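You operate a simulated robot arm through the tools that you are given. There is no shell and no other tool.

You are at the controls of a simulated robot arm. One attempt, no reset.

JOB
Wet out the hole taped LAMP with the sponge float, then trowel filler into it from the hawk.
Fine: the float is wetted in the wash tub; float and trowel go back; the other taped hole stays dusty and open, the high hole open too. Set down upright: sponge float. A coat counts when it lies all over at full strength: go over it till it gets no stronger. What is to be rubbed or washed off counts as gone when no trace of it is left.

The check looks at the end state, three seconds after you hand in, the way a careful person would. Anything else that was tipped, shoved, dropped, spilled or broken makes it a failure.

ROBOT AND FRAMES
A 7-joint arm with a two-finger parallel gripper, fixed in place. Base frame: the origin is on the floor under the middle of its stand, x ahead of it, y to its left, z up. Lengths are in cm, angles in degrees, forces in N, time in s.
It reaches about 147.9 cm from its shoulder. Its first joint turns from -166.0 to 166.0 degrees. Payload 4.4 kg.
Tool frame: the origin (TCP) lies between the finger pads and is the grasp point; the fingertips stand 2.3 cm ahead of it; z points along the fingers, y is the line along which they close. Largest opening 9.4 cm; finger width 3.8, thickness 1; the body of the gripper, 5.4 by 9.6 cm, starts 3.9 cm behind the TCP.
Orientation is told as [roll, pitch, yaw] about the base's x, y, z axes, in that order, counted from this pose: with the fingers straight down and closing along the base's y, the tool's x points along the base's -x, its y along +y and its z along -z.

CONTROLS
- The arm moves only by the tool jog_arm. Its argument "targets" is a list of rows, each a list of 3 entries, a list of its own where there are three numbers: the shift along the tool's x, y, z in units of 30 mm (1.0 is 30 mm), then the turn, a rotation vector about the tool's x, y, z in units of 6 degrees (1.0 is 6 degrees), then the closure, from 0 (fully open) to 1 (shut). In form: [[[x, y, z], [wx, wy, wz], jaw], ...]. A call has 1 to 20 rows; each row shifts and turns the commanded pose from where the row before left it, along the tool's axes as they then stand. A call with a number of a shift or a turn outside -1 to 1 is refused whole. Rows are played at 5 a second. More than 5 cm and 8.6 degrees between two rows, or a gripper value outside its range, and nothing of the call is played. A pose out of reach is approached as far as the arm can. The call stops where the force on the tool passes 60 N (or 10 N more than at its start, if that is more) or the arm is blocked; 0.2 s more then pass. The fingers move at their own pace (about 7.2 cm/s each) and stop on an object; they squeeze with about 40 N. The grip force told is the motor's: it shows also when the fingers shut on nothing. Time passes only in rows, and 0.2 s behind the last, so rows that do not move let the fingers close. It gives the time, the measured TCP pose, the force on the tool (base axes), the opening and the grip force at its end, in the units of the frame above (readings bear some noise), with the torque about the TCP (base axes, N m) and any sound that the robot's microphone picked up.
- Cameras (640 x 400 px; columns grow to the right, rows downward): "scene" is fixed at [5.05, 64.92, 183.52]; the picture's right is [-0.34, -0.94, 0.00], its down [-0.47, 0.17, -0.87] and it looks along [0.82, -0.29, -0.50] (base axes); focal length 339 px, centre (320, 200). "wrist" rides on the gripper at [8.6, 1.6, -7.4] in the tool frame; the picture's right is [-0.18, 0.98, 0.00], its down [-0.58, -0.11, -0.81] and it looks along [-0.79, -0.15, 0.59] (tool axes); focal length 243 px, centre (320, 200). There is no depth. A picture from a camera that has moved, and an enlarged one, comes with that camera's place and axes in the base frame and with its lens.
- grab_frame(camera): a new picture of that camera. No time passes.
- inspect(camera, box): a new picture of the part [left, top, right, bottom] of that camera's present view, enlarged. No time passes.
- close_job(): hands the job in; it is judged then, once.

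Nothing tells you positions but the pictures and the camera data. Unless the task says otherwise, let go and move clear before handing in.

The tools are called after "Call:" as a command line: name --argument value ..., lists and objects as JSON in quotes. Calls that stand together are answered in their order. jog_arm: Moves the arm, as the interface text tells. Its arguments: {"type":"object","properties":{"targets":{"type":"array"}},"required":["targets"]} The other tools are called the same way: grab_frame (camera) takes a picture; inspect (camera, box) takes an enlarged picture of a part of a camera's view; close_job () hands the job in.

At the start:

```text
time: 0.0
tcp_pos: [73.03, 7.83, 139.52]
tool_rot: [0.0, 0.0, 0.0]
contact_force: [0.0, -0.5, 0.0]
ft_torque: [-0.01, 0.0, 0.02]
gripper_width: 9.42
finger_force: 0.1
```

scene: 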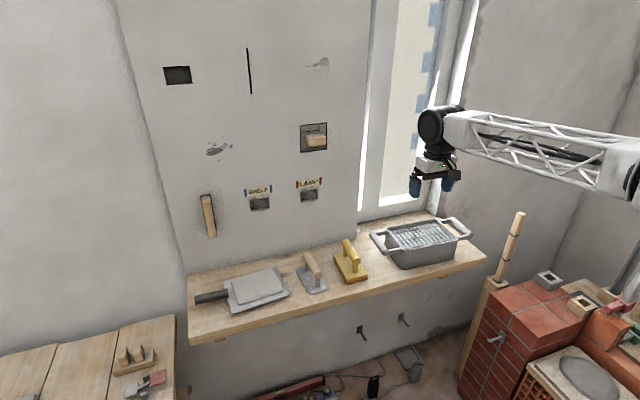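
wrist: 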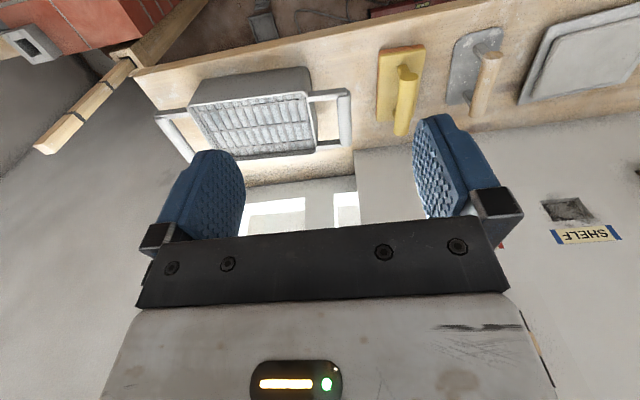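

I see a wall with two taped holes (SHELF and LAMP), a shelf carrying the hawk with filler, trowel, yellow sponge float and a wash tub. First I'll look closer to measure positions.

Call:
inspect --camera "scene" --box '[180, 200, 500, 350]'

Call:
inspect --camera "scene" --box '[220, 100, 380, 220]'

Call:
inspect --camera "wrist" --box '[360, 0, 640, 180]'

Call:
inspect --camera "scene" --box '[280, 200, 400, 300]'

```text
2.00 times, centred on (340, 275) of scene
camera zoom: at [5.05, 64.92, 183.52], right [-0.34, -0.94, 0.0], down [-0.47, 0.17, -0.87], along [0.82, -0.29, -0.5], focal length 678 px, centre (280, 50)
```

zoom: 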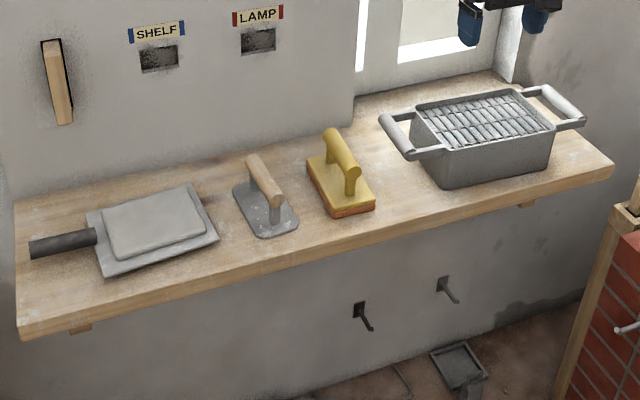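

```text
3.33 times, centred on (300, 160) of scene
camera zoom: at [5.05, 64.92, 183.52], right [-0.34, -0.94, 0.0], down [-0.47, 0.17, -0.87], along [0.82, -0.29, -0.5], focal length 1130 px, centre (387, 333)
```

zoom: 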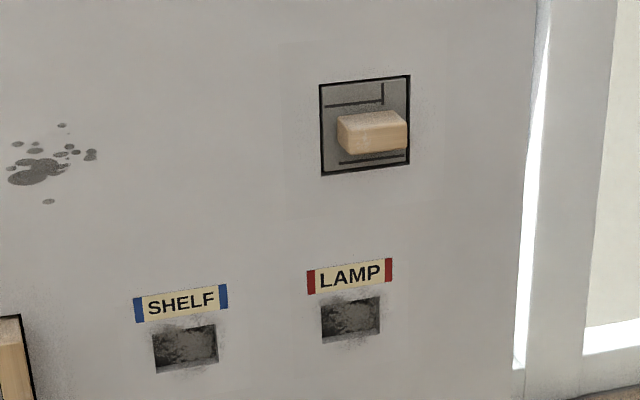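

```text
2.22 times, centred on (500, 90) of wrist
camera zoom: at [64.44, 9.58, 146.85], right [0.18, 0.98, 0.0], down [0.58, -0.11, 0.81], along [0.79, -0.15, -0.59], focal length 539 px, centre (-80, 444)
```

zoom: 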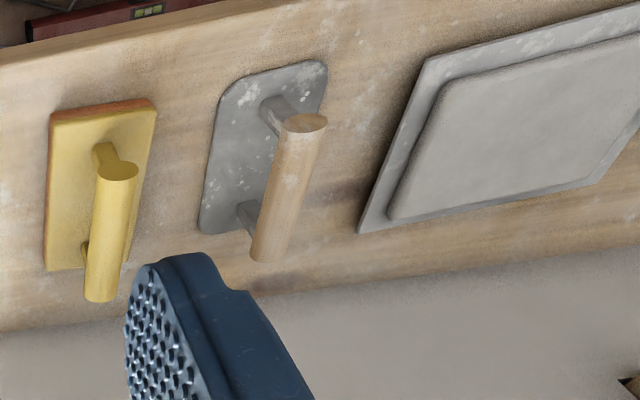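

```text
4.00 times, centred on (340, 250) of scene
camera zoom: at [5.05, 64.92, 183.52], right [-0.34, -0.94, 0.0], down [-0.47, 0.17, -0.87], along [0.82, -0.29, -0.5], focal length 1356 px, centre (240, 0)
```

zoom: 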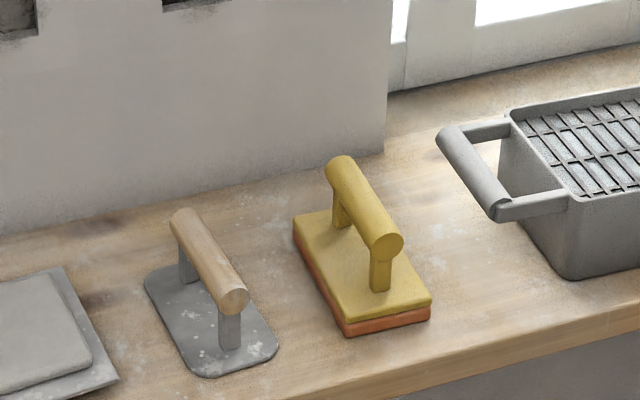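

The triangulation so far gives: wall at x≈112.3, LAMP hole about y 27.4–34.3, z 118–123.5, float handle near (94.5, 20.8, 103.8) running along x. Next I look at the tub, trowel and hawk for more numbers.

Call:
inspect --camera "wrist" --box '[120, 40, 380, 200]'

Call:
inspect --camera "scene" --box '[360, 200, 480, 280]'

Call:
inspect --camera "scene" --box '[180, 240, 340, 340]'

Call:
inspect --camera "scene" --box '[230, 165, 350, 240]'

```text
2.46 times, centred on (250, 120) of wrist
camera zoom: at [64.44, 9.58, 146.85], right [0.18, 0.98, 0.0], down [0.58, -0.11, 0.81], along [0.79, -0.15, -0.59], focal length 597 px, centre (492, 397)
```

zoom: 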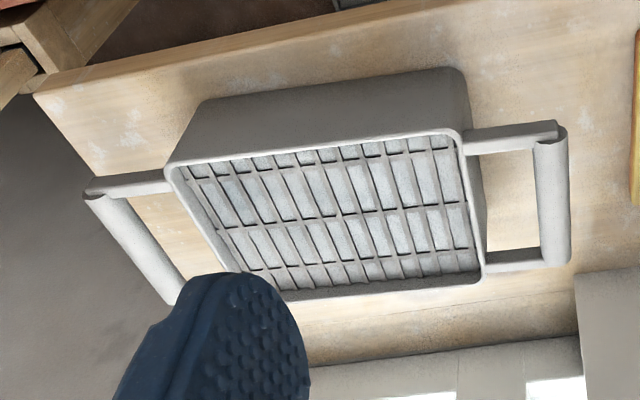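

```text
5.00 times, centred on (420, 240) of scene
camera zoom: at [5.05, 64.92, 183.52], right [-0.34, -0.94, 0.0], down [-0.47, 0.17, -0.87], along [0.82, -0.29, -0.5], focal length 1694 px, centre (-180, 0)
```

zoom: 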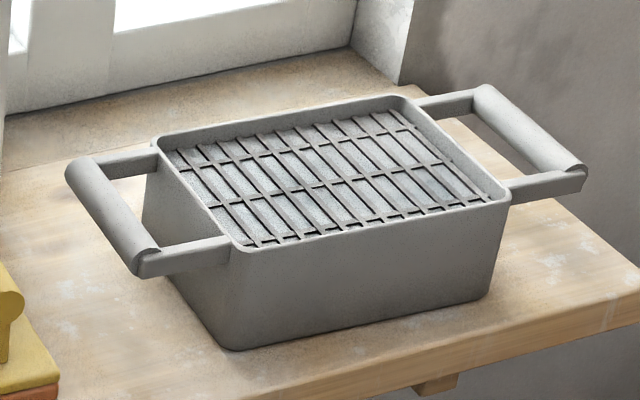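

```text
4.00 times, centred on (260, 290) of scene
camera zoom: at [5.05, 64.92, 183.52], right [-0.34, -0.94, 0.0], down [-0.47, 0.17, -0.87], along [0.82, -0.29, -0.5], focal length 1356 px, centre (560, -160)
```

zoom: 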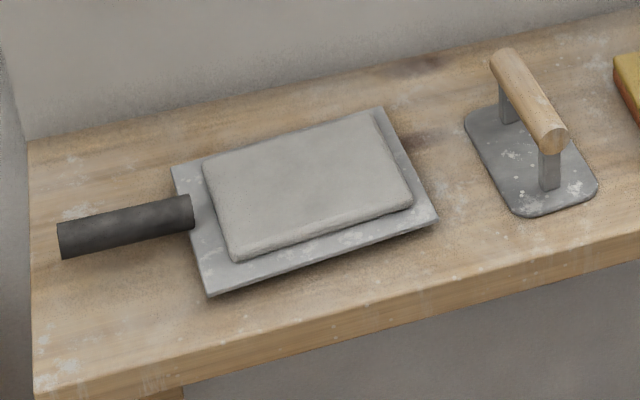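

```text
5.33 times, centred on (290, 202) of scene
camera zoom: at [5.05, 64.92, 183.52], right [-0.34, -0.94, 0.0], down [-0.47, 0.17, -0.87], along [0.82, -0.29, -0.5], focal length 1807 px, centre (480, 187)
```

zoom: 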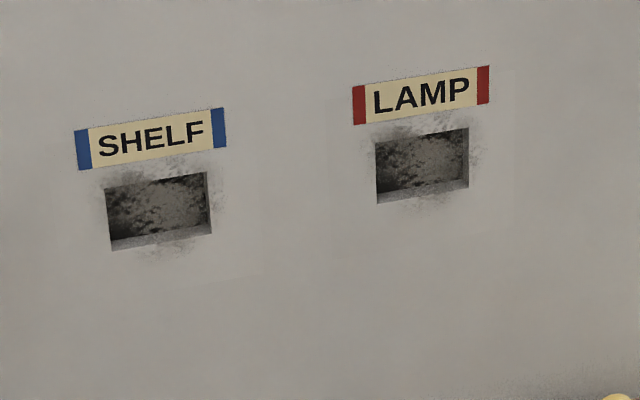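

The tub rim is near z≈104 (x 88–103, y 1 to −22), the trowel handle near (94.5, 36, 102), and the hawk filler around (94.5, 56). Next I move above the float and check alignment with the wrist camera.

Call:
jog_arm --targets '[[[-0.79, 0.48, 0.75], [0, 0, 0.1], 0], [[-0.79, 0.48, 0.75], [0, 0, 0.1], 0], [[-0.79, 0.48, 0.75], [0, 0, 0.1], 0], [[-0.79, 0.48, 0.75], [0, 0, 0.1], 0], [[-0.79, 0.48, 0.75], [0, 0, 0.1], 0], [[-0.79, 0.48, 0.75], [0, 0, 0.1], 0], [[-0.79, 0.48, 0.75], [0, 0, 0.1], 0], [[-0.79, 0.48, 0.75], [0, 0, 0], 0], [[-0.79, 0.48, 0.75], [0, 0, 0], 0], [[0, 0, 0], [0, 0, 0], 0]]'

Call:
grab_frame --camera "wrist"

Call:
grab_frame --camera "scene"

```text
time: 2.2
tcp_pos: [94.98, 20.07, 119.09]
tool_rot: [0.0, 0.0, -4.2]
contact_force: [-0.4, 1.1, 0.4]
ft_torque: [-0.01, -0.01, -0.02]
gripper_width: 9.4
finger_force: 0.0
```

```text
taken
camera wrist: at [86.41, 22.38, 126.57], right [0.26, 0.97, 0.0], down [0.57, -0.15, 0.81], along [0.78, -0.21, -0.59], focal length 243 px, centre (320, 200)
```

wrist: 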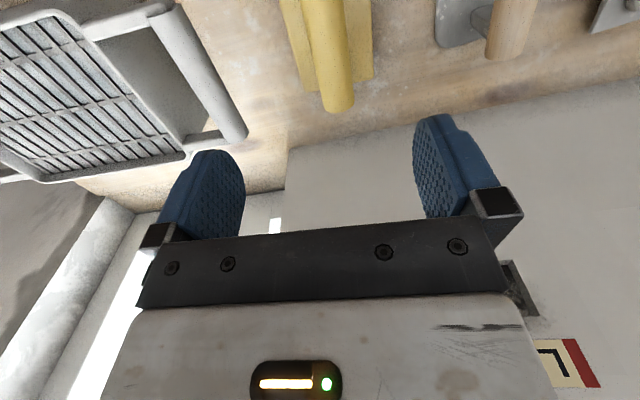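

```text
taken
```

scene: 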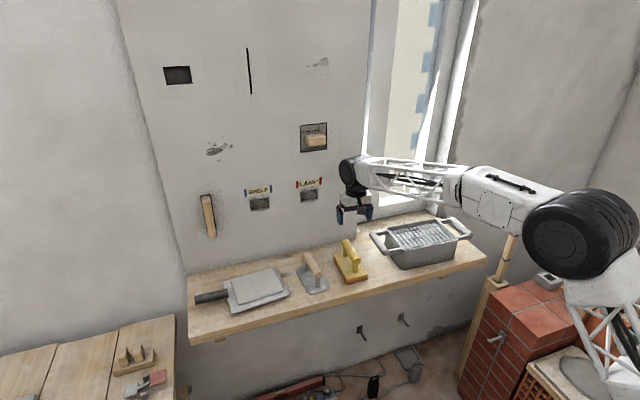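

The gripper sits almost directly over the float handle. I'll descend with a small lateral correction and close on it.

Call:
jog_arm --targets '[[[0.1, 0.1, 0.85], [0, 0, -0.1], 0], [[0.05, 0.1, 0.85], [0, 0, -0.1], 0], [[0, 0, 0.85], [0, 0, 0], 0], [[0, 0, 0.85], [0, 0, 0], 0], [[0, 0, 0.85], [0, 0, 0], 0], [[0, 0, 0.85], [0, 0, 0], 0], [[0, 0, 0], [0, 0, 0], 0]]'

Call:
grab_frame --camera "wrist"

Call:
inspect --camera "scene" --box '[290, 180, 410, 300]'

```text
time: 3.8
tcp_pos: [94.61, 20.7, 103.93]
tool_rot: [0.0, 0.0, -3.0]
contact_force: [0.1, -0.1, 0.4]
ft_torque: [-0.04, 0.0, -0.01]
gripper_width: 9.39
finger_force: 0.1
```

```text
taken
camera wrist: at [86.0, 22.78, 111.3], right [0.24, 0.97, 0.0], down [0.57, -0.14, 0.81], along [0.78, -0.19, -0.59], focal length 243 px, centre (320, 200)
```

wrist: 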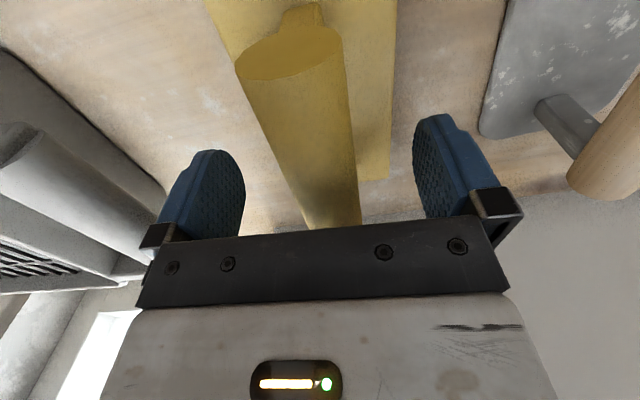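

```text
3.33 times, centred on (350, 240) of scene
camera zoom: at [5.05, 64.92, 183.52], right [-0.34, -0.94, 0.0], down [-0.47, 0.17, -0.87], along [0.82, -0.29, -0.5], focal length 1130 px, centre (220, 67)
```

zoom: 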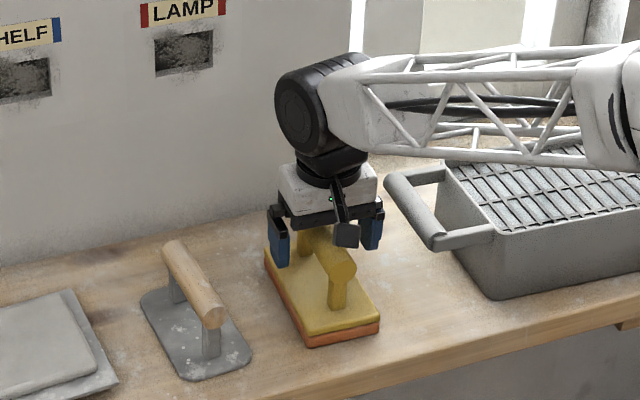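

Fingers straddle the handle; I close on it now.

Call:
jog_arm --targets '[[[0, 0, 0], [0, 0, 0], 1], [[0, 0, 0], [0, 0, 0], 1], [[0, 0, 0], [0, 0, 0], 1], [[0, 0, 0], [0, 0, 0], 1], [[0, 0, 0], [0, 0, 0], 1]]'

Call:
grab_frame --camera "wrist"

Call:
inspect --camera "scene" --box '[290, 180, 410, 300]'

```text
time: 5.0
tcp_pos: [94.66, 20.68, 104.0]
tool_rot: [0.1, 0.0, -2.9]
contact_force: [0.3, -0.5, 0.6]
ft_torque: [0.04, -0.09, 0.07]
gripper_width: 3.18
finger_force: 40.2
```

```text
taken
camera wrist: at [86.0, 22.78, 111.32], right [0.24, 0.97, 0.0], down [0.57, -0.14, 0.81], along [0.78, -0.19, -0.59], focal length 243 px, centre (320, 200)
```

wrist: 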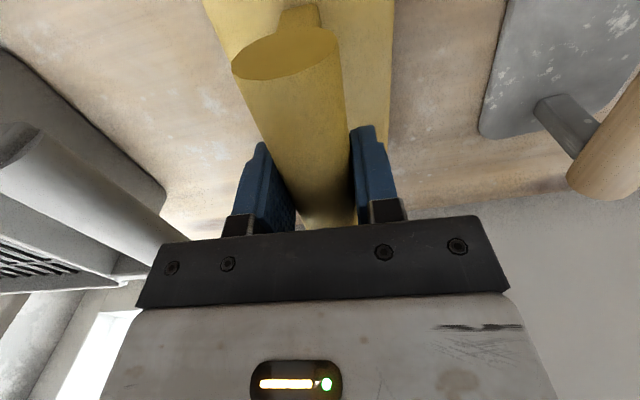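

```text
3.33 times, centred on (350, 240) of scene
camera zoom: at [5.05, 64.92, 183.52], right [-0.34, -0.94, 0.0], down [-0.47, 0.17, -0.87], along [0.82, -0.29, -0.5], focal length 1130 px, centre (220, 67)
```

zoom: 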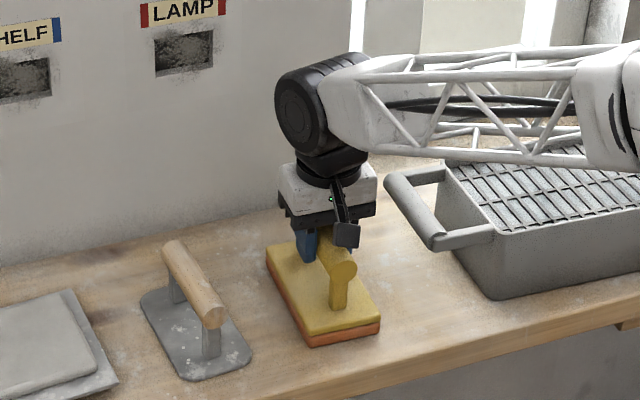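

The float is held (grip 3.2 cm wide, 40 N); the pick-up pose was (94.66, 20.68, 104.0), yaw −2.9. I lift it clear and check.

Call:
jog_arm --targets '[[[0, 0, -0.3], [0, 0, 0], 1], [[0, 0, -0.6], [0, 0, 0], 1], [[0, 0, -0.9], [0, 0, 0], 1], [[0, 0, -0.9], [0, 0, 0], 1], [[0, 0, -0.9], [0, 0, 0], 1], [[0, 0, -0.9], [0, 0, 0], 1], [[0, 0, -0.9], [0, 0, 0], 1], [[0, 0, 0], [0, 0, 0], 1]]'

Call:
grab_frame --camera "scene"

Call:
grab_frame --camera "wrist"

```text
time: 6.8
tcp_pos: [94.47, 20.65, 120.13]
tool_rot: [0.1, 0.0, -3.0]
contact_force: [0.1, -0.4, -1.7]
ft_torque: [0.02, 0.01, -0.01]
gripper_width: 3.17
finger_force: 40.1
```

```text
taken
```

scene: 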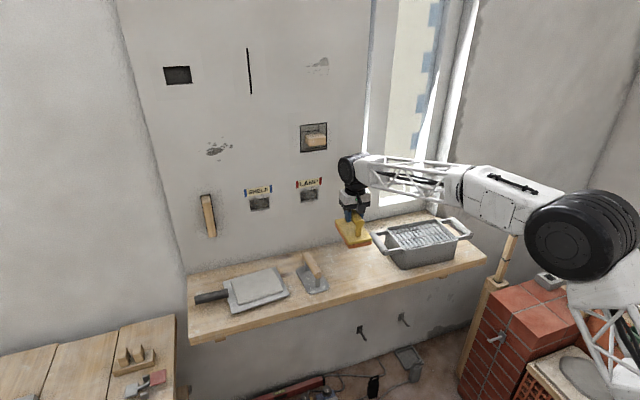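

```text
taken
camera wrist: at [85.99, 22.69, 127.56], right [0.24, 0.97, 0.0], down [0.57, -0.14, 0.81], along [0.78, -0.19, -0.59], focal length 243 px, centre (320, 200)
```

wrist: 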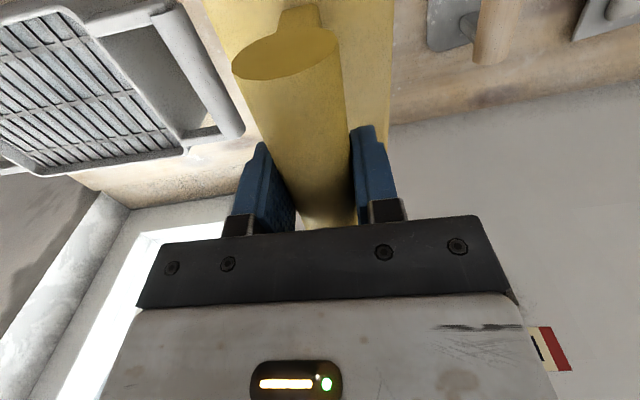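

The float is up cleanly. I carry it over the tub, staying high.

Call:
jog_arm --targets '[[[-0.07, -0.95, 0], [0, 0, 0], 1], [[-0.07, -0.95, 0], [0, 0, 0], 1], [[-0.07, -0.95, 0], [0, 0, 0], 1], [[-0.07, -0.95, 0], [0, 0, 0], 1], [[-0.07, -0.95, 0], [0, 0, 0], 1], [[-0.07, -0.95, 0], [0, 0, 0], 1], [[-0.07, -0.95, 0], [0, 0, 0], 1], [[-0.07, -0.95, 0], [0, 0, 0], 1], [[-0.07, -0.95, 0], [0, 0, 0], 1], [[-0.07, -0.95, 0], [0, 0, 0], 1], [[-0.07, -0.95, 0], [0, 0, 0], 1], [[0, 0, 0], [0, 0, 0], 1]]'

Call:
jog_arm --targets '[[[0, 0, 0], [0, 0, 0.965], 1], [[0, 0, 0], [0, 0, 0.965], 1], [[0, 0, 0], [0, 0, 0.965], 1], [[0, 0, 0], [0, 0, 0.965], 1], [[0, 0, 0], [0, 0, 0.965], 1], [[0, 0, 0], [0, 0, 0.965], 1], [[0, 0, 0], [0, 0, 0.965], 1], [[0, 0, 0], [0, 0, 0.965], 1], [[0, 0, 0], [0, 0, 0.965], 1], [[0, 0, 0], [0, 0, 0.965], 1], [[0, 0, 0], [0, 0, 0.965], 1], [[0, 0, 0], [0, 0, 0.965], 1], [[0, 0, 0], [0, 0, 0.965], 1], [[0, 0, 0], [0, 0, 0.965], 1], [[0, 0, 0], [0, 0, 0.965], 1], [[0, 0, 0], [0, 0, 0.965], 1], [[0, 0, 0], [0, 0, 0], 1]]'

Call:
inspect --camera "scene" --box '[340, 140, 500, 280]'

Call:
grab_frame --camera "wrist"

```text
time: 9.4
tcp_pos: [95.21, -10.95, 120.14]
tool_rot: [-0.1, 0.0, -3.0]
contact_force: [0.6, -0.2, -1.3]
ft_torque: [0.03, 0.0, 0.05]
gripper_width: 3.16
finger_force: 39.7
```

```text
time: 13.0
tcp_pos: [95.27, -10.83, 120.16]
tool_rot: [0.0, 0.0, -95.6]
contact_force: [0.6, -0.4, -1.7]
ft_torque: [0.01, 0.0, 0.02]
gripper_width: 3.16
finger_force: 40.1
```

```text
2.86 times, centred on (420, 210) of scene
camera zoom: at [5.05, 64.92, 183.52], right [-0.34, -0.94, 0.0], down [-0.47, 0.17, -0.87], along [0.82, -0.29, -0.5], focal length 968 px, centre (34, 171)
```

zoom: 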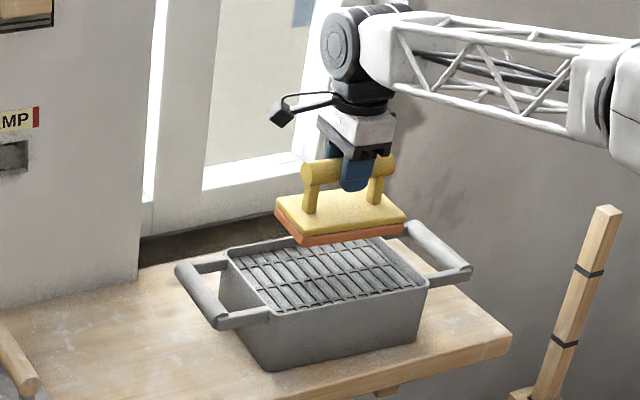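

```text
taken
camera wrist: at [97.63, -2.3, 127.51], right [0.96, -0.28, 0.0], down [-0.17, -0.57, 0.81], along [-0.23, -0.77, -0.59], focal length 243 px, centre (320, 200)
```

wrist: 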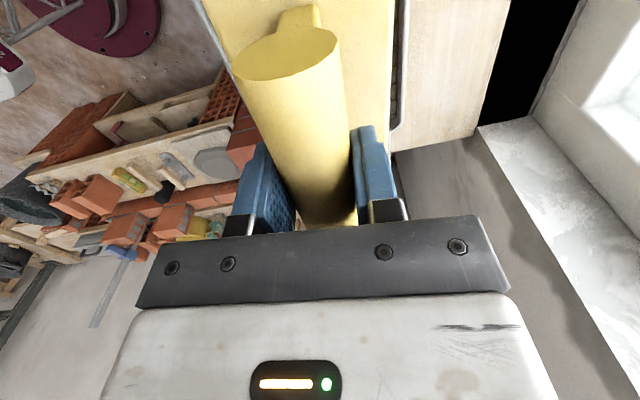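

The float is over the tub with its long axis along the tub. I nudge to the tub centre (~94.2, −9.3) and descend to just above the rim to check fit.

Call:
jog_arm --targets '[[[0.23, -0.2, 0], [0, 0, 0], 1], [[0.23, -0.2, 0.3], [0, 0, 0], 1], [[0, 0, 0.5], [0, 0, 0], 1], [[0, 0, 0.5], [0, 0, 0], 1], [[0, 0, 0.4], [0, 0, 0], 1], [[0, 0, 0], [0, 0, 0], 1]]'

Call:
inspect --camera "scene" --box '[360, 170, 480, 280]'

Call:
grab_frame --camera "wrist"

```text
time: 14.4
tcp_pos: [94.13, -9.33, 115.0]
tool_rot: [0.1, 0.0, -95.6]
contact_force: [-1.1, -0.7, -0.9]
ft_torque: [-0.06, -0.01, -0.02]
gripper_width: 3.17
finger_force: 40.4
```

```text
3.64 times, centred on (420, 225) of scene
camera zoom: at [5.05, 64.92, 183.52], right [-0.34, -0.94, 0.0], down [-0.47, 0.17, -0.87], along [0.82, -0.29, -0.5], focal length 1232 px, centre (-44, 109)
```

zoom: 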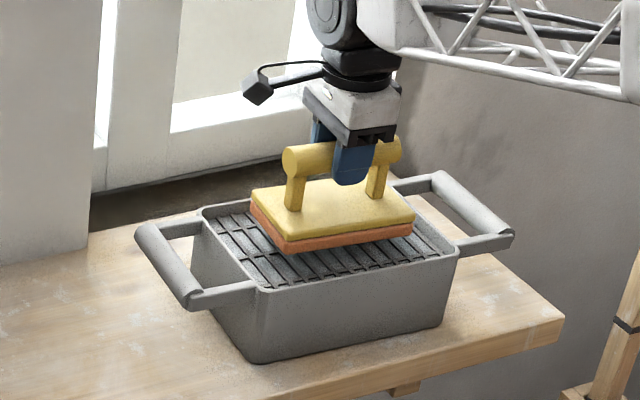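

```text
taken
camera wrist: at [96.56, -0.86, 122.38], right [0.96, -0.28, 0.0], down [-0.17, -0.57, 0.81], along [-0.23, -0.77, -0.59], focal length 243 px, centre (320, 200)
```

wrist: 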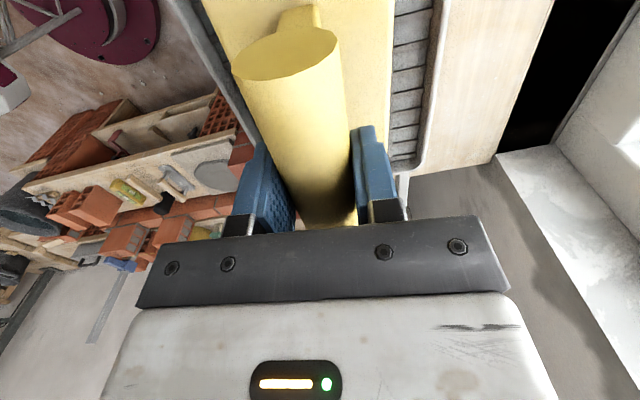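

Fit looks good with margin all round. I lower in small steps watching the force.

Call:
jog_arm --targets '[[[0, 0, 0.2], [0, 0, 0], 1], [[0, 0, 0.2], [0, 0, 0], 1], [[0, 0, 0.15], [0, 0, 0], 1], [[0, 0, 0.1], [0, 0, 0], 1], [[0, 0, 0], [0, 0, 0], 1]]'

Call:
inspect --camera "scene" --box '[360, 170, 480, 280]'

```text
time: 15.6
tcp_pos: [94.13, -9.4, 113.09]
tool_rot: [0.0, 0.0, -95.6]
contact_force: [-0.2, 0.2, -0.8]
ft_torque: [0.0, 0.0, -0.03]
gripper_width: 3.19
finger_force: 40.0
```

```text
3.64 times, centred on (420, 225) of scene
camera zoom: at [5.05, 64.92, 183.52], right [-0.34, -0.94, 0.0], down [-0.47, 0.17, -0.87], along [0.82, -0.29, -0.5], focal length 1232 px, centre (-44, 109)
```

zoom: 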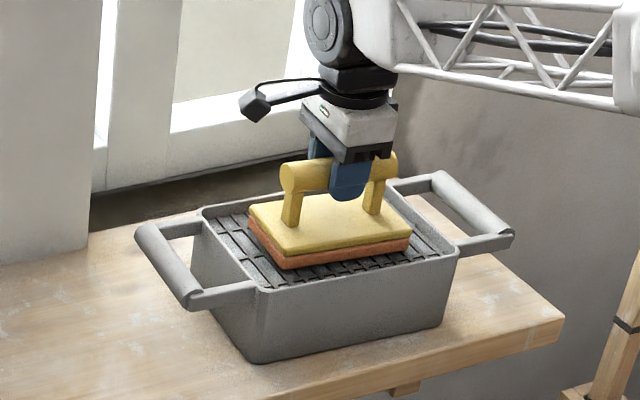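

Call:
jog_arm --targets '[[[0, 0, 0.1], [0, 0, 0], 1], [[0, 0, 0.1], [0, 0, 0], 1], [[0, 0, 0.07], [0, 0, 0], 1], [[0, 0, 0], [0, 0, 0], 1]]'

Call:
inspect --camera "scene" --box '[360, 170, 480, 280]'

```text
time: 16.6
tcp_pos: [94.22, -9.33, 112.58]
tool_rot: [0.2, 0.1, -95.5]
contact_force: [-3.1, -4.6, 33.2]
ft_torque: [0.0, 0.69, 0.2]
gripper_width: 3.21
finger_force: 40.8
```

```text
3.64 times, centred on (420, 225) of scene
camera zoom: at [5.05, 64.92, 183.52], right [-0.34, -0.94, 0.0], down [-0.47, 0.17, -0.87], along [0.82, -0.29, -0.5], focal length 1232 px, centre (-44, 109)
```

zoom: 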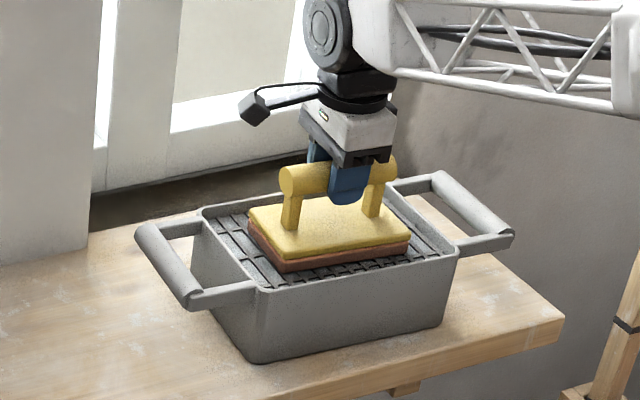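

Contact with about 33 N and the sponge has turned darker, so it is taking water. I hold it a moment to see whether it darkens further.

Call:
jog_arm --targets '[[[0, 0, -0.05], [0, 0, 0], 1], [[0, 0, 0], [0, 0, 0], 1], [[0, 0, 0], [0, 0, 0], 1], [[0, 0, 0], [0, 0, 0], 1], [[0, 0, 0], [0, 0, 0], 1], [[0, 0, 0], [0, 0, 0], 1], [[0, 0, 0], [0, 0, 0], 1], [[0, 0, 0], [0, 0, 0], 1]]'

Call:
inspect --camera "scene" --box '[360, 170, 480, 280]'

```text
time: 18.4
tcp_pos: [94.05, -9.24, 112.42]
tool_rot: [0.1, 0.0, -95.6]
contact_force: [4.9, -2.1, 30.7]
ft_torque: [0.08, 0.03, 0.0]
gripper_width: 3.17
finger_force: 40.2
```

```text
3.64 times, centred on (420, 225) of scene
camera zoom: at [5.05, 64.92, 183.52], right [-0.34, -0.94, 0.0], down [-0.47, 0.17, -0.87], along [0.82, -0.29, -0.5], focal length 1232 px, centre (-44, 109)
```

zoom: 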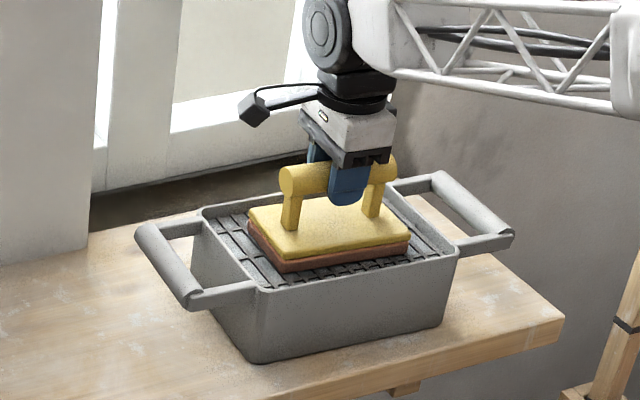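

The sponge is evenly darkened and stable. I lift it out and take it towards the wall in front of the LAMP hole.

Call:
jog_arm --targets '[[[0, 0, -0.3], [0, 0, 0], 1], [[0, 0, -0.6], [0, 0, 0], 1], [[0, 0, -0.8], [0, 0, 0], 1], [[0, 0, -0.8], [0, 0, 0], 1], [[0, 0, -0.8], [0, 0, 0], 1], [[0, 0, -0.8], [0, 0, 0], 1], [[0, 0, 0], [0, 0, 0], 1], [[0, 0, 0], [0, 0, -0.93], 1], [[0, 0, 0], [0, 0, 0], 1]]'

Call:
inspect --camera "scene" --box '[360, 150, 480, 270]'

Call:
jog_arm --targets '[[[0.96, -0.095, 0], [0, 0, 0], 1], [[0.96, -0.095, 0], [0, 0, 0], 1], [[0.96, -0.095, 0], [0, 0, 0], 1], [[0.96, -0.095, 0], [0, 0, 0], 1], [[0.96, -0.095, 0], [0, 0, 0], 1], [[0.96, -0.095, 0], [0, 0, 0], 1], [[0.96, -0.095, 0], [0, 0, 0], 1], [[0.96, -0.095, 0], [0, 0, 0], 1], [[0.96, -0.095, 0], [0, 0, 0], 1], [[0.96, -0.095, 0], [0, 0, 0], 1], [[0.96, -0.095, 0], [0, 0, 0], 1], [[0.96, -0.095, 0], [0, 0, 0], 1], [[0.96, -0.095, 0], [0, 0, 0], 1], [[0.96, -0.095, 0], [0, 0, 0], 1], [[0, 0, 0], [0, 0, 0], 1]]'

Call:
grab_frame --camera "scene"

```text
time: 20.4
tcp_pos: [94.02, -9.19, 124.68]
tool_rot: [0.0, 0.0, -90.0]
contact_force: [-0.1, 0.1, -0.3]
ft_torque: [-0.02, 0.02, 0.01]
gripper_width: 3.15
finger_force: 39.7
```

```text
3.33 times, centred on (420, 210) of scene
camera zoom: at [5.05, 64.92, 183.52], right [-0.34, -0.94, 0.0], down [-0.47, 0.17, -0.87], along [0.82, -0.29, -0.5], focal length 1130 px, centre (-13, 167)
```

zoom: 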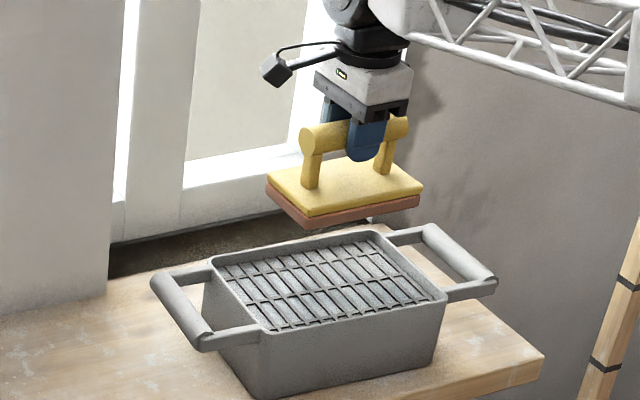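

```text
time: 23.6
tcp_pos: [90.21, 31.0, 124.66]
tool_rot: [0.0, -0.1, -90.0]
contact_force: [-1.0, -0.6, -1.3]
ft_torque: [0.01, 0.02, 0.0]
gripper_width: 3.17
finger_force: 40.3
```

```text
taken
```

scene: 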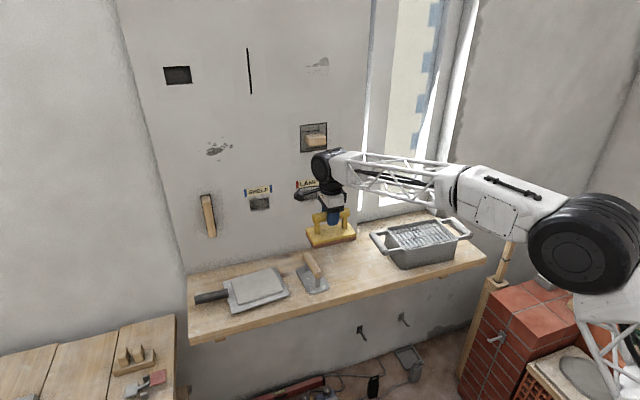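

Now I tilt the tool so its fingers point at the wall, half way first and then check.

Call:
jog_arm --targets '[[[0, 0, 0], [-1, 0, 0], 1], [[0, 0, 0], [-1, 0, 0], 1], [[0, 0, 0], [-1, 0, 0], 1], [[0, 0, 0], [-1, 0, 0], 1], [[0, 0, 0], [-1, 0, 0], 1], [[0, 0, 0], [-1, 0, 0], 1], [[0, 0, 0], [-1, 0, 0], 1], [[0, 0, 0], [-1, 0, 0], 1], [[0, 0, 0], [0, 0, 0], 1]]'

Call:
grab_frame --camera "scene"

```text
time: 25.6
tcp_pos: [90.23, 31.06, 124.78]
tool_rot: [48.0, 0.0, -90.0]
contact_force: [0.1, 0.4, -1.5]
ft_torque: [0.01, 0.04, 0.0]
gripper_width: 3.17
finger_force: 40.2
```

```text
taken
```

scene: 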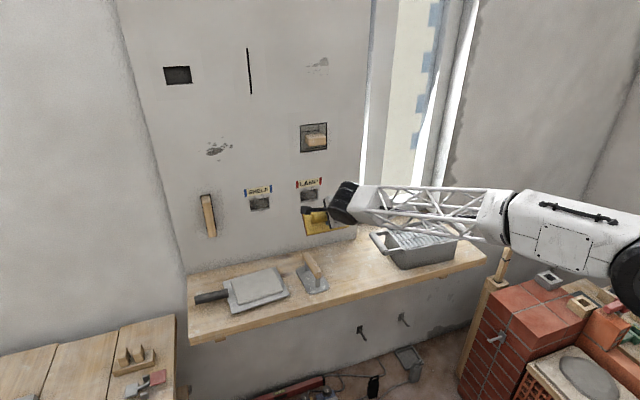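

Call:
jog_arm --targets '[[[0, 0, 0], [-1, 0, 0], 1], [[0, 0, 0], [-1, 0, 0], 1], [[0, 0, 0], [-1, 0, 0], 1], [[0, 0, 0], [-1, 0, 0], 1], [[0, 0, 0], [-1, 0, 0], 1], [[0, 0, 0], [-1, 0, 0], 1], [[0, 0, 0], [-1, 0, 0], 1], [[0, 0, 0], [0, 0, 0], 1]]'

Call:
grab_frame --camera "scene"

Call:
grab_frame --camera "wrist"

```text
time: 27.4
tcp_pos: [90.23, 31.0, 124.82]
tool_rot: [78.0, 0.0, -90.1]
contact_force: [0.6, 0.4, -1.1]
ft_torque: [0.03, 0.06, 0.01]
gripper_width: 3.17
finger_force: 39.6
out of reach, approached as far as the arm can: row 6, 7
```

```text
taken
```

scene: 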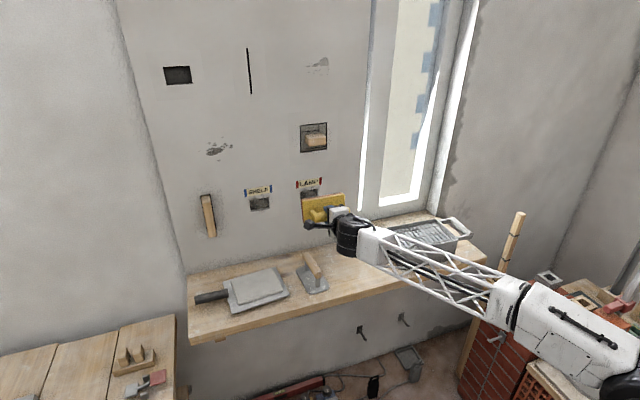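

```text
taken
camera wrist: at [83.16, 39.69, 127.79], right [0.2, -0.18, 0.96], down [-0.81, -0.58, 0.06], along [0.55, -0.79, -0.27], focal length 243 px, centre (320, 200)
```

wrist: 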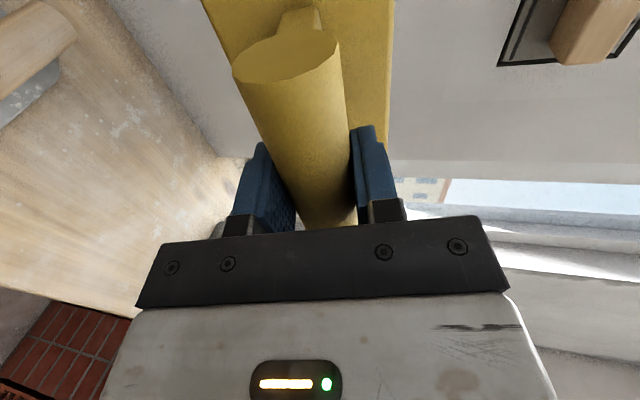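

The tilt stopped at 78°, with the last 12° out of reach at this spot. I move forward towards the wall (still clear of it) and see whether the rest of the tilt becomes reachable.

Call:
jog_arm --targets '[[[0, 0, 0.7], [0, 0, 0], 1], [[0, 0, 0.7], [0, 0, 0], 1], [[0, 0, 0.6], [0, 0, 0], 1], [[0, 0, 0], [0, 0, 0], 1]]'

Call:
grab_frame --camera "scene"

```text
time: 28.4
tcp_pos: [96.02, 31.01, 123.41]
tool_rot: [78.0, 0.0, -90.1]
contact_force: [0.9, -0.2, -1.5]
ft_torque: [0.04, 0.09, -0.01]
gripper_width: 3.18
finger_force: 39.6
```

```text
taken
```

scene: 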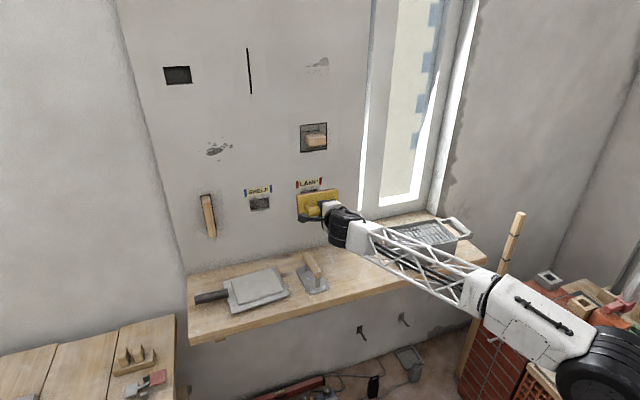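

Call:
jog_arm --targets '[[[0, 0, 0], [-1, 0, 0], 1], [[0, 0, 0], [-1, 0, 0], 1], [[0, 0, 0], [0, 0, 0], 1]]'

Call:
grab_frame --camera "scene"

Call:
grab_frame --camera "wrist"

```text
time: 29.2
tcp_pos: [96.55, 31.14, 124.34]
tool_rot: [80.4, -0.2, -90.1]
contact_force: [0.0, 0.2, -1.2]
ft_torque: [-0.02, 0.09, -0.02]
gripper_width: 3.19
finger_force: 39.9
out of reach, approached as far as the arm can: row 1, 2
```

```text
taken
```

scene: 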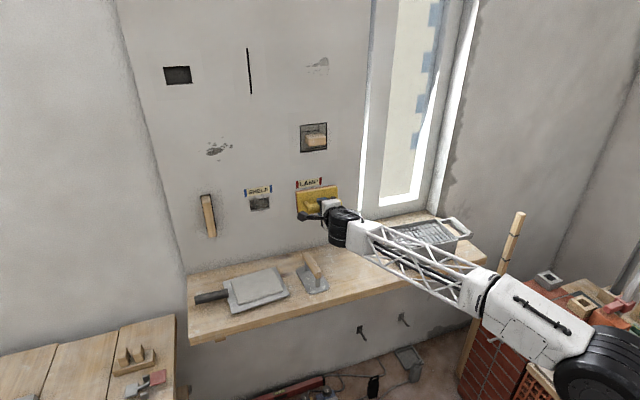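

```text
taken
camera wrist: at [89.37, 39.8, 127.04], right [0.16, -0.18, 0.97], down [-0.81, -0.58, 0.03], along [0.56, -0.79, -0.24], focal length 243 px, centre (320, 200)
```

wrist: 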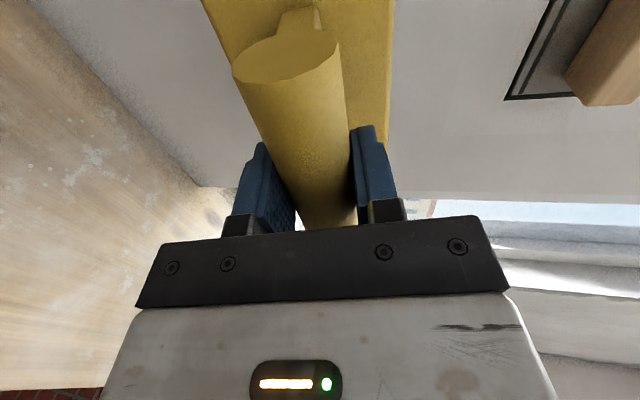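

Tilt is limited to about 80° in this roll, probably by a wrist joint. I test whether rolling the tool about its own axis one way frees the limit.

Call:
jog_arm --targets '[[[0, 0, 0], [0, 0, -1], 1], [[0, 0, 0], [0, 0, -1], 1], [[0, 0, 0], [-0.98, -0.2, 0], 1], [[0, 0, 0], [0, 0, 0], 1]]'

```text
time: 30.2
tcp_pos: [97.13, 31.45, 125.72]
tool_rot: [85.4, -12.5, -89.2]
contact_force: [-0.2, 0.4, -2.5]
ft_torque: [-0.01, 0.06, 0.0]
gripper_width: 3.18
finger_force: 39.5
out of reach, approached as far as the arm can: row 3
```

Call:
jog_arm --targets '[[[0, 0, 0], [0, 0, -1], 1], [[0, 0, 0], [0, 0, -1], 1], [[0, 0, 0], [0, 0, -1], 1], [[0, 0, 0], [0, 0, -1], 1], [[0, 0, 0], [0, 0, -1], 1], [[0, 0, 0], [0, 0, 0], 1]]'

Call:
jog_arm --targets '[[[0, 0, 0], [-0.6, -0.6, 0], 1], [[0, 0, 0], [0, 0, 0], 1]]'

Call:
grab_frame --camera "scene"

```text
time: 31.6
tcp_pos: [97.19, 31.45, 125.65]
tool_rot: [85.2, -42.0, -86.7]
contact_force: [-0.6, 0.0, -1.8]
ft_torque: [0.05, 0.07, -0.02]
gripper_width: 3.18
finger_force: 40.1
```

```text
time: 32.2
tcp_pos: [97.15, 31.46, 125.64]
tool_rot: [92.2, -42.2, -91.7]
contact_force: [0.0, 0.7, -1.1]
ft_torque: [0.01, 0.05, -0.01]
gripper_width: 3.16
finger_force: 39.7
```

```text
taken
```

scene: 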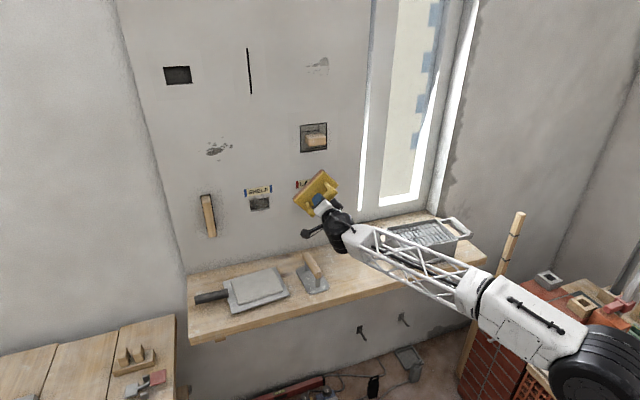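

Rolling the tool that way frees the limit, so a vertical float works. I finish the roll to vertical (camera underneath), then check the orientation.

Call:
jog_arm --targets '[[[0, 0, 0], [0, 0, -1], 1], [[0, 0, 0], [0, 0, -1], 1], [[0, 0, 0], [0, 0, -1], 1], [[0, 0, 0], [0, 0, -1], 1], [[0, 0, 0], [0, 0, -1], 1], [[0, 0, 0], [0, 0, -1], 1], [[0, 0, 0], [0, 0, -1], 1], [[0, 0, 0], [0, 0, 0], 1]]'

Call:
grab_frame --camera "scene"

Call:
grab_frame --camera "wrist"

```text
time: 34.0
tcp_pos: [97.17, 31.39, 125.59]
tool_rot: [104.7, -84.0, -104.7]
contact_force: [-0.3, -1.0, -1.3]
ft_torque: [0.0, 0.07, 0.0]
gripper_width: 3.17
finger_force: 39.8
```

```text
taken
```

scene: 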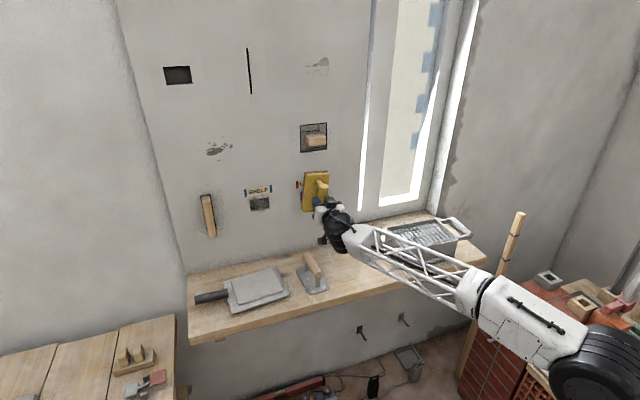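

```text
taken
camera wrist: at [89.92, 33.93, 116.92], right [0.0, 0.96, 0.28], down [-0.82, -0.16, 0.55], along [0.57, -0.23, 0.79], focal length 243 px, centre (320, 200)
```

wrist: 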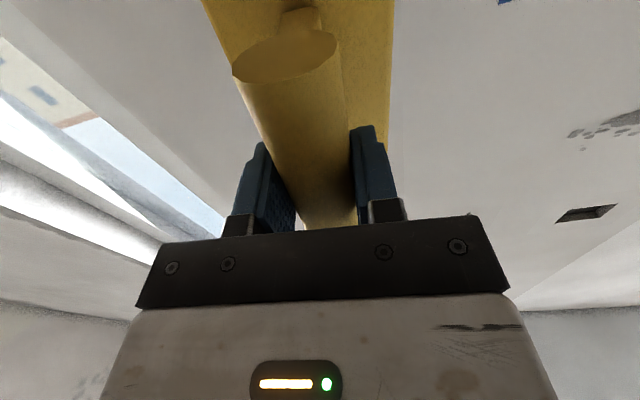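

The tool now points at the wall with the float vertical. I correct the last few degrees and lower it so its top edge will stay below the LAMP label.

Call:
jog_arm --targets '[[[0, 0, 0], [0, 0, -0.97], 1], [[0, 0, 0], [0, 0.25, 0], 1], [[0.83, -0.045, 0], [0, 0, 0], 1], [[0.83, -0.045, 0], [0, 0, 0], 1], [[0.83, -0.045, 0], [0, 0, 0], 1], [[0.83, -0.045, 0.2], [0, 0, 0], 1], [[0, 0, 0.5], [0, 0, 0], 1], [[0, 0, 0], [0, 0, 0], 1]]'

Call:
inspect --camera "scene" --box '[230, 150, 390, 280]'

Call:
grab_frame --camera "wrist"

```text
time: 35.8
tcp_pos: [99.32, 30.85, 115.63]
tool_rot: [129.5, -90.0, -129.7]
contact_force: [-0.3, -0.5, -1.3]
ft_torque: [0.01, 0.1, 0.0]
gripper_width: 3.2
finger_force: 40.0
```

```text
3.08 times, centred on (310, 215) of scene
camera zoom: at [5.05, 64.92, 183.52], right [-0.34, -0.94, 0.0], down [-0.47, 0.17, -0.87], along [0.82, -0.29, -0.5], focal length 1043 px, centre (351, 154)
```

zoom: 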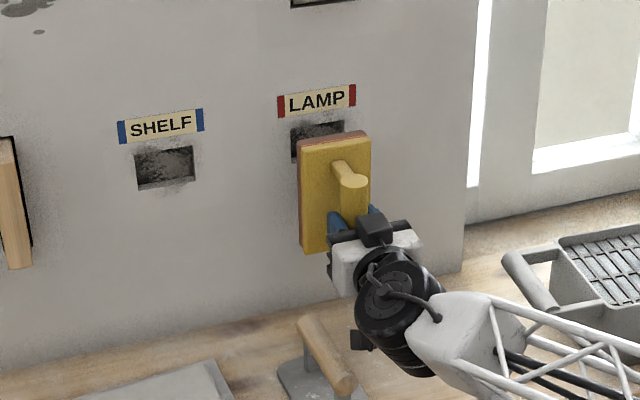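

```text
taken
camera wrist: at [91.81, 32.59, 106.92], right [0.0, 0.98, 0.18], down [-0.81, -0.11, 0.58], along [0.59, -0.15, 0.79], focal length 243 px, centre (320, 200)
```

wrist: 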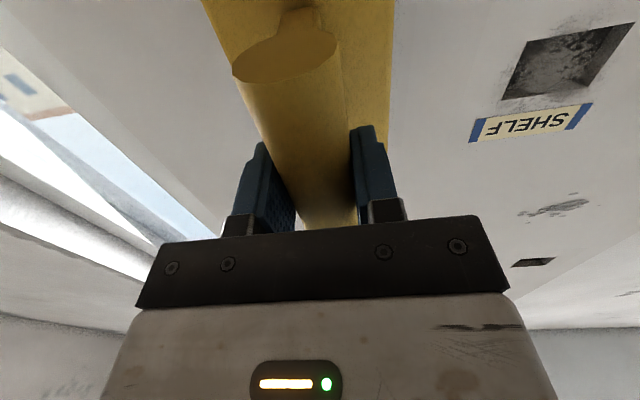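

The float faces the hole squarely, with its top edge just under the label. I nudge slightly up and left and approach the wall.

Call:
jog_arm --targets '[[[-0.1, 0.12, 0.4], [0, 0, 0], 1], [[0, 0, 0.4], [0, 0, 0], 1], [[0, 0, 0.3], [0, 0, 0], 1], [[0, 0, 0], [0, 0, 0], 1]]'

Call:
inspect --camera "scene" --box '[270, 160, 370, 230]'

```text
time: 36.8
tcp_pos: [102.64, 31.17, 115.98]
tool_rot: [72.6, -89.9, -72.8]
contact_force: [-0.6, 0.5, -1.2]
ft_torque: [-0.02, 0.07, 0.01]
gripper_width: 3.16
finger_force: 39.8
```

```text
5.71 times, centred on (320, 195) of scene
camera zoom: at [5.05, 64.92, 183.52], right [-0.34, -0.94, 0.0], down [-0.47, 0.17, -0.87], along [0.82, -0.29, -0.5], focal length 1936 px, centre (320, 229)
```

zoom: 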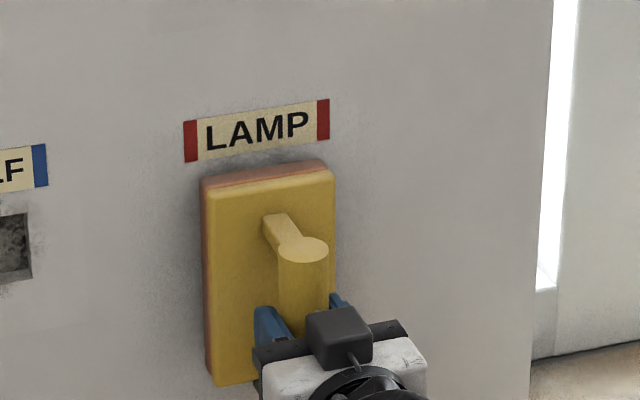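

Call:
jog_arm --targets '[[[0, 0, 0.15], [0, 0, 0], 1], [[0, 0, 0.1], [0, 0, 0], 1], [[0, 0, 0.07], [0, 0, 0], 1], [[0, 0, 0], [0, 0, 0], 1]]'

Call:
inspect --camera "scene" --box '[270, 160, 370, 230]'

```text
time: 37.8
tcp_pos: [103.66, 31.18, 115.82]
tool_rot: [135.3, -89.9, -135.5]
contact_force: [-0.4, 0.5, -2.2]
ft_torque: [0.01, 0.08, 0.01]
gripper_width: 3.2
finger_force: 39.8
```

```text
5.71 times, centred on (320, 195) of scene
camera zoom: at [5.05, 64.92, 183.52], right [-0.34, -0.94, 0.0], down [-0.47, 0.17, -0.87], along [0.82, -0.29, -0.5], focal length 1936 px, centre (320, 229)
```

zoom: 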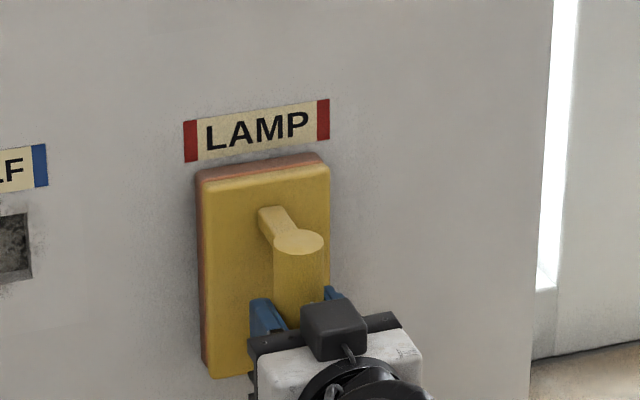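

Call:
jog_arm --targets '[[[0, 0, 0.07], [0, 0, 0], 1], [[0, 0, 0.07], [0, 0, 0], 1], [[0, 0, 0.07], [0, 0, 0], 1], [[0, 0, 0], [0, 0, 0], 1]]'

```text
time: 38.8
tcp_pos: [104.23, 31.23, 115.96]
tool_rot: [120.0, -90.0, -120.1]
contact_force: [-31.9, -9.1, -2.3]
ft_torque: [0.05, 0.14, 0.23]
gripper_width: 3.18
finger_force: 40.1
```

Contact with the wall at about 32 N, evenly. I rub gently with small strokes and then back off to look.

Call:
jog_arm --targets '[[[0, 0.1, -0.03], [0, 0, 0], 1], [[0.15, 0, 0], [0, 0, 0], 1], [[0, -0.2, 0], [0, 0, 0], 1], [[-0.15, 0, 0], [0, 0, 0], 1], [[0, 0.2, 0], [0, 0, 0], 1], [[0.15, 0, 0], [0, 0, 0], 1], [[0, -0.2, 0], [0, 0, 0], 1], [[-0.15, 0, 0], [0, 0, 0], 1], [[0, 0.1, 0], [0, 0, 0], 1], [[0, 0, 0], [0, 0, 0], 1]]'

Call:
jog_arm --targets '[[[0, 0, -0.3], [0, 0, 0], 1], [[0.5, 0, -0.8], [0, 0, 0], 1], [[0.9, 0, -0.5], [0, 0, 0], 1], [[0.9, 0, 0], [0, 0, 0], 1], [[0, 0, 0], [0, 0, 0], 1]]'

Call:
inspect --camera "scene" --box '[240, 160, 360, 240]'

```text
time: 41.0
tcp_pos: [104.1, 31.17, 115.9]
tool_rot: [117.1, -90.0, -117.3]
contact_force: [-0.1, -0.1, -1.4]
ft_torque: [0.0, 0.1, -0.01]
gripper_width: 3.18
finger_force: 40.3
```

```text
time: 41.8
tcp_pos: [99.83, 31.07, 114.44]
tool_rot: [155.9, -88.7, -156.3]
contact_force: [1.9, -0.8, 8.3]
ft_torque: [0.21, 0.62, 0.07]
gripper_width: 3.15
finger_force: 40.3
stopped in row 4: the force on the tool passed its limit at 77 N (the readings are from after the stop); the commanded pose is now the measured one
```

```text
5.00 times, centred on (300, 200) of scene
camera zoom: at [5.05, 64.92, 183.52], right [-0.34, -0.94, 0.0], down [-0.47, 0.17, -0.87], along [0.82, -0.29, -0.5], focal length 1694 px, centre (420, 200)
```

zoom: 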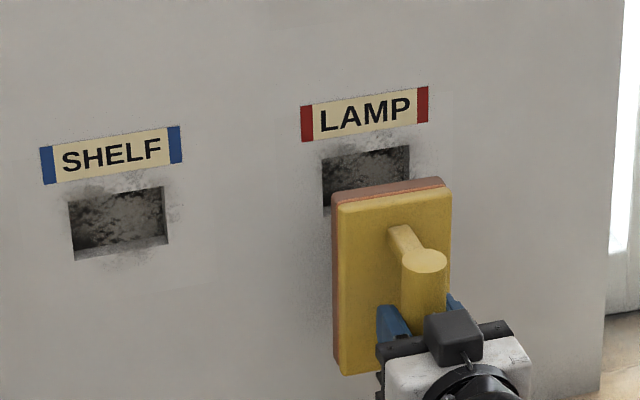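

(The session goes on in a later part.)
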